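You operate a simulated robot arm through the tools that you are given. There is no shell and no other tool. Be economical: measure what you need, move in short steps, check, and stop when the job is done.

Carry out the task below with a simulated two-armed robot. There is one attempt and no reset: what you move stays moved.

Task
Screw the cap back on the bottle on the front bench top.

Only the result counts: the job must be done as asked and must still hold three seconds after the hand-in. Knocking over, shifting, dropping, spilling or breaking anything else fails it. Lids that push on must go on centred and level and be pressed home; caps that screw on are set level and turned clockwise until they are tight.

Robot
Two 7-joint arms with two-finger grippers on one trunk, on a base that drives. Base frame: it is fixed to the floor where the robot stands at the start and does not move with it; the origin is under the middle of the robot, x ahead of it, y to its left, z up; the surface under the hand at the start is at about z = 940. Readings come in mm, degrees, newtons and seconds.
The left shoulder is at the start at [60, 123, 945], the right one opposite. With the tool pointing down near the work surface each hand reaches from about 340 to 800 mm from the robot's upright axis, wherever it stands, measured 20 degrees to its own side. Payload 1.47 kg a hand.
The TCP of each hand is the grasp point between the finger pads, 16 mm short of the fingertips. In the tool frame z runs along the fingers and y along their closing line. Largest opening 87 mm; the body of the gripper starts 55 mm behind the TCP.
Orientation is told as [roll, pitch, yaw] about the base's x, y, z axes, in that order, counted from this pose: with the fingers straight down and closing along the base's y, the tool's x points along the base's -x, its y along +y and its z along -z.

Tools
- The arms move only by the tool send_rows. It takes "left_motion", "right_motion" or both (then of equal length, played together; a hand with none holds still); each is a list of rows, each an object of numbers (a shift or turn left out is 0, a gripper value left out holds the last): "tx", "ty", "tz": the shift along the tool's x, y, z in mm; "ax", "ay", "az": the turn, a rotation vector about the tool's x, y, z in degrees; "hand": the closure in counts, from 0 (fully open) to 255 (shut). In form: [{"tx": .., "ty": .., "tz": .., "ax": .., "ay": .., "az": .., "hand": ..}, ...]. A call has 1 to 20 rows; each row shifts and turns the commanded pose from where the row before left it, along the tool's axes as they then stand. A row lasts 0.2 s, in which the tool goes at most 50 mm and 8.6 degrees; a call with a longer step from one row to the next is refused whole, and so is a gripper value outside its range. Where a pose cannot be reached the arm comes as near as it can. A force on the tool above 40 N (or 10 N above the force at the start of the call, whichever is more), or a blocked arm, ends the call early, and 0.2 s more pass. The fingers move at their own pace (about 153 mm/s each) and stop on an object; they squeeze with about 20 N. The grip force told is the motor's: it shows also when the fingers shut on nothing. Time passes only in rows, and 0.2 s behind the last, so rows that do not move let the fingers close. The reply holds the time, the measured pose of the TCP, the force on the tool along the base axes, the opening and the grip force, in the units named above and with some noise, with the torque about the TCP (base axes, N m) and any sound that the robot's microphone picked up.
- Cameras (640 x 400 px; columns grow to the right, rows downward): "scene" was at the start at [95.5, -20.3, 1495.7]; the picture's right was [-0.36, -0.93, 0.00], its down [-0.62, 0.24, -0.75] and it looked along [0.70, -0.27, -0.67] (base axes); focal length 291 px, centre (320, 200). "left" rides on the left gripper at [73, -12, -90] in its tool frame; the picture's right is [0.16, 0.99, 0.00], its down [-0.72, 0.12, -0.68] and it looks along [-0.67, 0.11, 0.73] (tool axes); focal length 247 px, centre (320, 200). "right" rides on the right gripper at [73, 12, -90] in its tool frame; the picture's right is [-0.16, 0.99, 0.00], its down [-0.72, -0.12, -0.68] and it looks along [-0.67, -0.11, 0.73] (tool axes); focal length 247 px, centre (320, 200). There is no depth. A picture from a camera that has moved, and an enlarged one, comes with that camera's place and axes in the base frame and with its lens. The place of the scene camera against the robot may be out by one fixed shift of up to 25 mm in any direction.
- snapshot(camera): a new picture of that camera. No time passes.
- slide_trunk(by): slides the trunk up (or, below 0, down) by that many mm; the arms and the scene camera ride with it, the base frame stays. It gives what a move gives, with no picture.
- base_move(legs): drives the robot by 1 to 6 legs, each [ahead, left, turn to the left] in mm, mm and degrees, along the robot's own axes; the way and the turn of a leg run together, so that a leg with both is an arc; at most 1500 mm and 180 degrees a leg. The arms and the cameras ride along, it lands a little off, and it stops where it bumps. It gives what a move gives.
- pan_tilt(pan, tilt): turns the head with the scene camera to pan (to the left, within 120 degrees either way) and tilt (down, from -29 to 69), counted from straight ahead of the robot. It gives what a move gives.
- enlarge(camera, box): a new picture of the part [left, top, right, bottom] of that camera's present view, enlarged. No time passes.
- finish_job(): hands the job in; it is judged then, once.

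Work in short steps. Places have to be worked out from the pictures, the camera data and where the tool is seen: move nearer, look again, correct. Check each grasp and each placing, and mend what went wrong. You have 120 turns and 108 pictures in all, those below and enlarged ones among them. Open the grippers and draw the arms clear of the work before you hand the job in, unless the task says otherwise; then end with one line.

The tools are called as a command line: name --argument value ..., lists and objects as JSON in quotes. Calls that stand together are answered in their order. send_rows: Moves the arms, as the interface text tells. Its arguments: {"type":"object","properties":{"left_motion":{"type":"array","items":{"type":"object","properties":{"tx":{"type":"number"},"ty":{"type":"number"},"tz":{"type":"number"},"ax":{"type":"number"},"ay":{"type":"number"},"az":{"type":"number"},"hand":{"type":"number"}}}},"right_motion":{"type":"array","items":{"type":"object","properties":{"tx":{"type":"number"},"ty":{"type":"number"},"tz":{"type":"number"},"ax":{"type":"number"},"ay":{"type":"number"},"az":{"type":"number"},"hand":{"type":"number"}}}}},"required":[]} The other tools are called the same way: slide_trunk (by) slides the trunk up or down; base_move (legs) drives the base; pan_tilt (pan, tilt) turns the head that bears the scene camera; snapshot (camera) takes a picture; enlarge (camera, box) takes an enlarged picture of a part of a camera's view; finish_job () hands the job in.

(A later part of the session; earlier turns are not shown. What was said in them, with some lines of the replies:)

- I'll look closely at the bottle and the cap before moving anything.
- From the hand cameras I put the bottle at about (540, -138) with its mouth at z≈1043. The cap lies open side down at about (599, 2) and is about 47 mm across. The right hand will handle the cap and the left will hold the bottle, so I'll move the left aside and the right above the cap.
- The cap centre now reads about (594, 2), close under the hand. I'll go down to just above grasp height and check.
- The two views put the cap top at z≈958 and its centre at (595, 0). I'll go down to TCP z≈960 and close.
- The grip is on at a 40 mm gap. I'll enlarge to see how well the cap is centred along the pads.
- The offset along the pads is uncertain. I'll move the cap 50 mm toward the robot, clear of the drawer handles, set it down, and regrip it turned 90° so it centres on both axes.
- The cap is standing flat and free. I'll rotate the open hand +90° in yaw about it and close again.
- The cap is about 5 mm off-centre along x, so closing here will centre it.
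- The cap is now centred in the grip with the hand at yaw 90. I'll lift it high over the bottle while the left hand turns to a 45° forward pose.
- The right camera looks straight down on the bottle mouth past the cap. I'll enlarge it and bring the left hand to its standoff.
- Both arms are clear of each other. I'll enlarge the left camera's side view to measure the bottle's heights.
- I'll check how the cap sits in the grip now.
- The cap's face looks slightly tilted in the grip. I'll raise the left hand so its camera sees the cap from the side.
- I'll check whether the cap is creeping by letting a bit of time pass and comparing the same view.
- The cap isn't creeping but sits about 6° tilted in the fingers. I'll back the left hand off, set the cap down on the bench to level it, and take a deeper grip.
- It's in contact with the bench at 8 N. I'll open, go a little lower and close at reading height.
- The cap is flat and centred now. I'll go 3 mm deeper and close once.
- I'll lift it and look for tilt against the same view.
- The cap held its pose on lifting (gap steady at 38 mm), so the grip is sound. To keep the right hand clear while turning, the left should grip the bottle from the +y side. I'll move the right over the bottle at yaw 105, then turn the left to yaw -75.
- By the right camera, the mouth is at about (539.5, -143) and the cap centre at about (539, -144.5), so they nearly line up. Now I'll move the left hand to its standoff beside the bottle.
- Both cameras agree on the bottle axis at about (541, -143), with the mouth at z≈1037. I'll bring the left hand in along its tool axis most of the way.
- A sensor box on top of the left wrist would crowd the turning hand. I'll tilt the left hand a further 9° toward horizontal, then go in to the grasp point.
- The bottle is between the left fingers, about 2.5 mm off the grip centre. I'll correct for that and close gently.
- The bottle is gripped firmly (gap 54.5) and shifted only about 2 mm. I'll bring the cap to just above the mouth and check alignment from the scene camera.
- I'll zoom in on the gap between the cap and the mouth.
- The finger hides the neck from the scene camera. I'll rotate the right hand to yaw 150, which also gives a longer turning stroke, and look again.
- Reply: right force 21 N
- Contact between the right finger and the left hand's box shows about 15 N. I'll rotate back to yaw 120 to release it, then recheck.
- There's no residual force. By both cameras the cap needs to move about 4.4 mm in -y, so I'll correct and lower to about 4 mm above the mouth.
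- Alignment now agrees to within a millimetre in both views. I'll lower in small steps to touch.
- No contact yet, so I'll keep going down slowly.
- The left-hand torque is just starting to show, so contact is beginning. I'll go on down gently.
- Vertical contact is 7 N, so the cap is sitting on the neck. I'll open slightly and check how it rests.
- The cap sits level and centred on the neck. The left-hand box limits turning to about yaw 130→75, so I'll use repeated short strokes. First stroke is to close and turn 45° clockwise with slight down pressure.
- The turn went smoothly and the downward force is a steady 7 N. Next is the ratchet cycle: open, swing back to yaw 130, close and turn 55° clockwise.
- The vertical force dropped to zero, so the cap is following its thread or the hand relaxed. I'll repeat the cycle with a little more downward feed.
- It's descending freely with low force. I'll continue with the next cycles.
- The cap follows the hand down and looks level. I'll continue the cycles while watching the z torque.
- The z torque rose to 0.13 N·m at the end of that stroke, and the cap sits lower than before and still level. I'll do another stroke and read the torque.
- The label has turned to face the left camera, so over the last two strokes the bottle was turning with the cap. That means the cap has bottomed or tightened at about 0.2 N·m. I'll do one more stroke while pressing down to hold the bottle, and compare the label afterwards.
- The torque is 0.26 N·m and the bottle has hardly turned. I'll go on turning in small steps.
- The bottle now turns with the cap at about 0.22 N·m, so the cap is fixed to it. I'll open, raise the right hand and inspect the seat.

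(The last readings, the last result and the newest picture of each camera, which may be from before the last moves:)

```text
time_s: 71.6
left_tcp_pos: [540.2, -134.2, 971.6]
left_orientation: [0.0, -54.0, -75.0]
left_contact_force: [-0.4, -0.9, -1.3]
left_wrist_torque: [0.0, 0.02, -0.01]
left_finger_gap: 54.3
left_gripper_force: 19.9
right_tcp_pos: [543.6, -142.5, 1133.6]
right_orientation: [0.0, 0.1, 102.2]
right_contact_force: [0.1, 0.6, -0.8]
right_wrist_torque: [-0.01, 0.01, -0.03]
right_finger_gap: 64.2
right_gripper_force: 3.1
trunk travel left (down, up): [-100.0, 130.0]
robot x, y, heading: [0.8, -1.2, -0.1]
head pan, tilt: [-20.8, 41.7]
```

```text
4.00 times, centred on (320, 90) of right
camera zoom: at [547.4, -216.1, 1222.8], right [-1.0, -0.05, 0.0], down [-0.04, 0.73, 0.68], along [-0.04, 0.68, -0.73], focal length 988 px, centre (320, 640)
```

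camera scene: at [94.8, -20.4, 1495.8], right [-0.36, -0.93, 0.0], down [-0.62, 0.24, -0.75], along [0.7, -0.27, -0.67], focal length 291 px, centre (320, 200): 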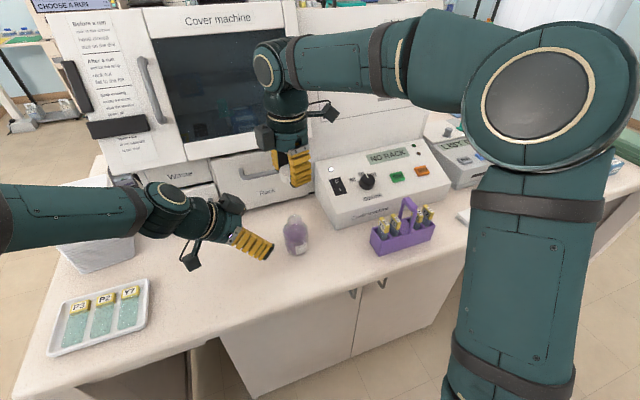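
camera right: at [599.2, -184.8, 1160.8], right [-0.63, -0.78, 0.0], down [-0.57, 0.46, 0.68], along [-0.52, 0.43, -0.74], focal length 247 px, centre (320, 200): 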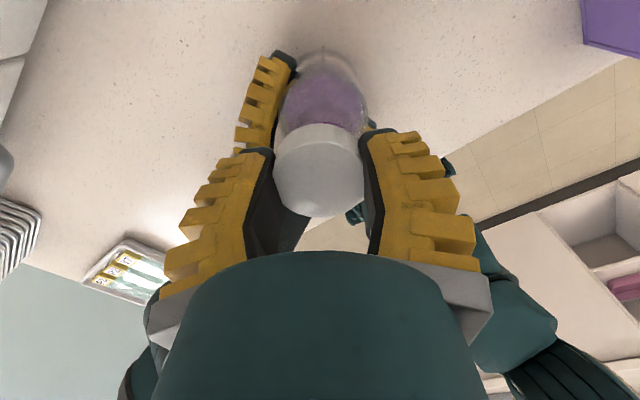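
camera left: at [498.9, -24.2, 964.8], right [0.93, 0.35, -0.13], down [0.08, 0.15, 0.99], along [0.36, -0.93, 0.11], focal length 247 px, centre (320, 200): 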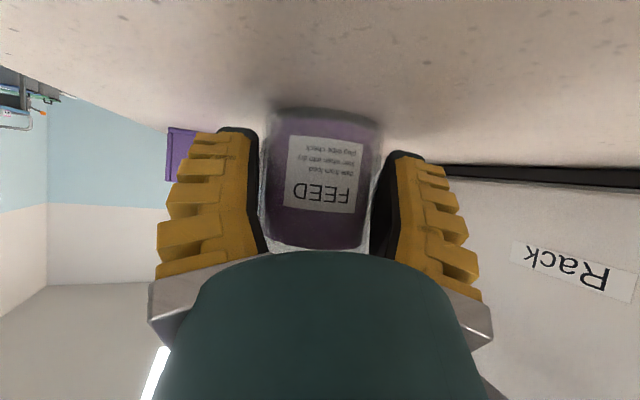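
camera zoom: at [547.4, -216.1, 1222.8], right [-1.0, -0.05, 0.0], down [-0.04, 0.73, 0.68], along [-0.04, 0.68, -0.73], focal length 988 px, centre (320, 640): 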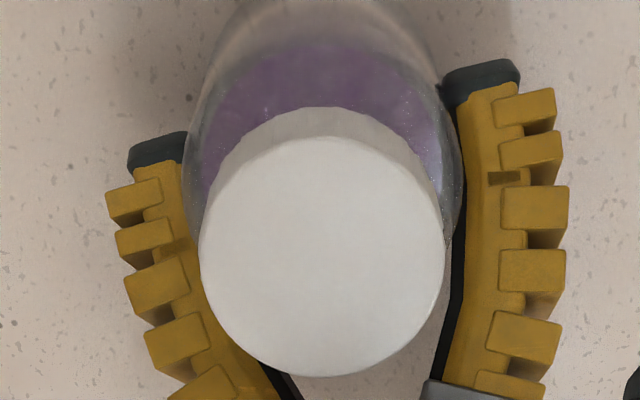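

From above the cap looks properly on. I'll release the left hand, back it off along its axis, and view the bottle standing free from the side.

send_rows --left_motion '[{"hand": 100}, {"hand": 0}, {}, {"tz": -15}, {"tz": -30}, {"tz": -30}, {"tz": -30}, {"tz": -25}, {}]' --right_motion '[{}, {}, {}, {}, {"tz": -30}, {"tz": -30}, {}, {}, {}]'

snapshot --camera "left"

enlarge --camera "scene" --box '[255, 195, 335, 260]'

```text
time_s: 73.6
left_tcp_pos: [513.6, -32.2, 1048.7]
left_orientation: [0.0, -54.0, -75.0]
left_contact_force: [-1.4, 0.2, -0.5]
left_wrist_torque: [0.02, -0.03, 0.02]
left_finger_gap: 86.8
left_gripper_force: 0.1
right_tcp_pos: [542.7, -141.3, 1194.1]
right_orientation: [0.0, 0.1, 102.2]
right_contact_force: [-0.1, -0.4, -0.3]
right_wrist_torque: [-0.03, 0.04, 0.0]
right_finger_gap: 64.3
right_gripper_force: 3.3
trunk travel left (down, up): [-100.0, 130.0]
robot x, y, heading: [-1.1, 2.7, -0.2]
head pan, tilt: [-20.8, 41.7]
```

```text
38 pictures are left
camera left: at [472.9, 77.2, 1040.7], right [0.93, 0.35, -0.13], down [0.08, 0.15, 0.99], along [0.36, -0.93, 0.11], focal length 247 px, centre (320, 200)
```

left: 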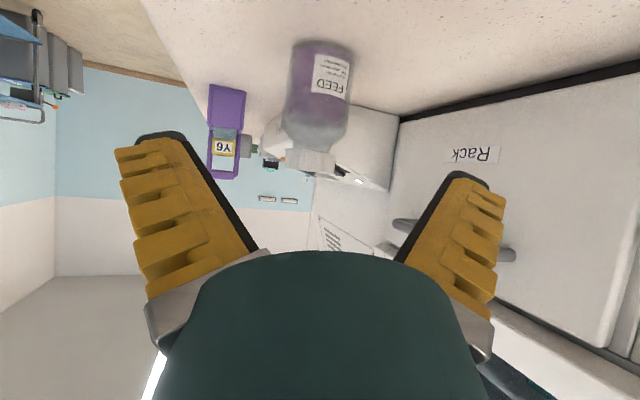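

```text
6.15 times, centred on (295, 228) of scene
camera zoom: at [95.9, -20.6, 1495.6], right [-0.36, -0.93, 0.0], down [-0.62, 0.24, -0.75], along [0.7, -0.26, -0.67], focal length 1789 px, centre (474, 31)
```

zoom: 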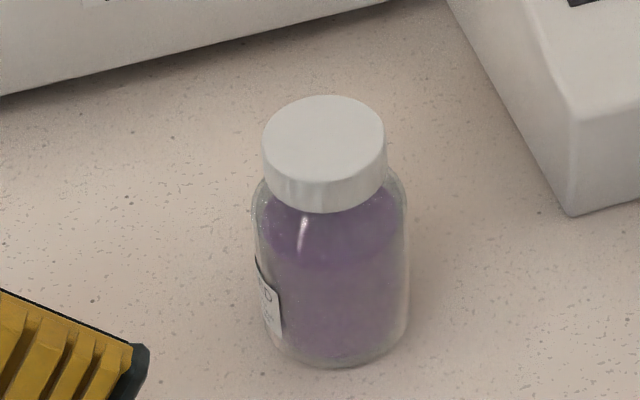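

enlarge --camera "left" --box '[260, 30, 380, 190]'

```text
2.50 times, centred on (320, 110) of left
camera zoom: at [472.9, 77.2, 1040.7], right [0.93, 0.35, -0.13], down [0.08, 0.15, 0.99], along [0.36, -0.93, 0.11], focal length 617 px, centre (320, 425)
```

zoom: 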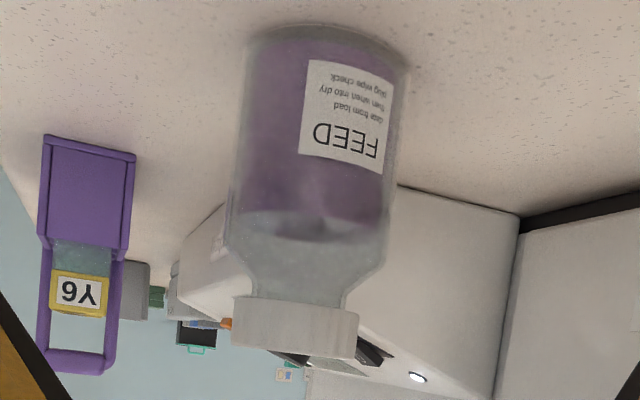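

The bottle stands upright with the cap level and fully down on the neck, with only the normal short neck collar showing. I'll draw both arms well clear.

send_rows --left_motion '[{"tz": -40}, {"tz": -40}, {"tz": -30}, {}]' --right_motion '[{"tz": -40, "hand": 0}, {"tz": -30}, {}, {}]'

snapshot --camera "scene"

```text
time_s: 74.6
left_tcp_pos: [489.9, 54.3, 1110.3]
left_orientation: [0.1, -54.1, -75.0]
left_contact_force: [0.1, -1.1, 0.0]
left_wrist_torque: [0.01, 0.01, 0.01]
left_finger_gap: 86.9
left_gripper_force: 0.1
right_tcp_pos: [541.1, -142.8, 1263.5]
right_orientation: [-0.1, 0.0, 102.2]
right_contact_force: [-0.1, 0.5, 0.3]
right_wrist_torque: [0.03, 0.01, 0.01]
right_finger_gap: 87.0
right_gripper_force: 0.0
trunk travel left (down, up): [-100.0, 130.0]
robot x, y, heading: [-1.3, 0.3, 0.1]
head pan, tilt: [-20.8, 41.7]
```

```text
35 pictures are left
camera scene: at [95.9, -20.6, 1495.6], right [-0.36, -0.93, 0.0], down [-0.62, 0.24, -0.75], along [0.7, -0.26, -0.67], focal length 291 px, centre (320, 200)
```

scene: 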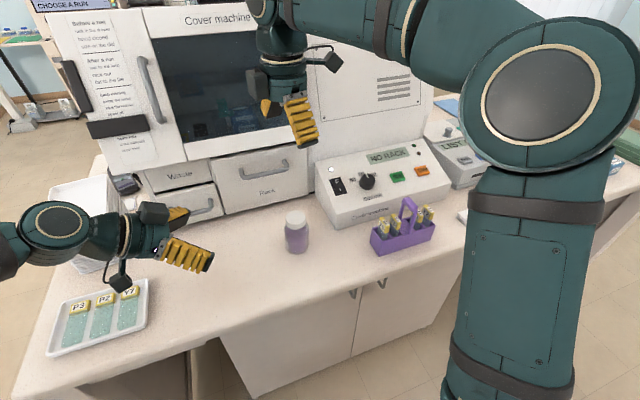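

The capped bottle stands free, both grippers are open and clear, and nothing else has moved, so I'm handing in.

finish_job

```text
The job is handed in.
```

The cap is screwed back on the bottle, level and turned clockwise until the bottle began turning with it at about 0.2–0.26 N·m. Both hands are open and clear, and the bottle shifted only a few millimetres and turned in place.
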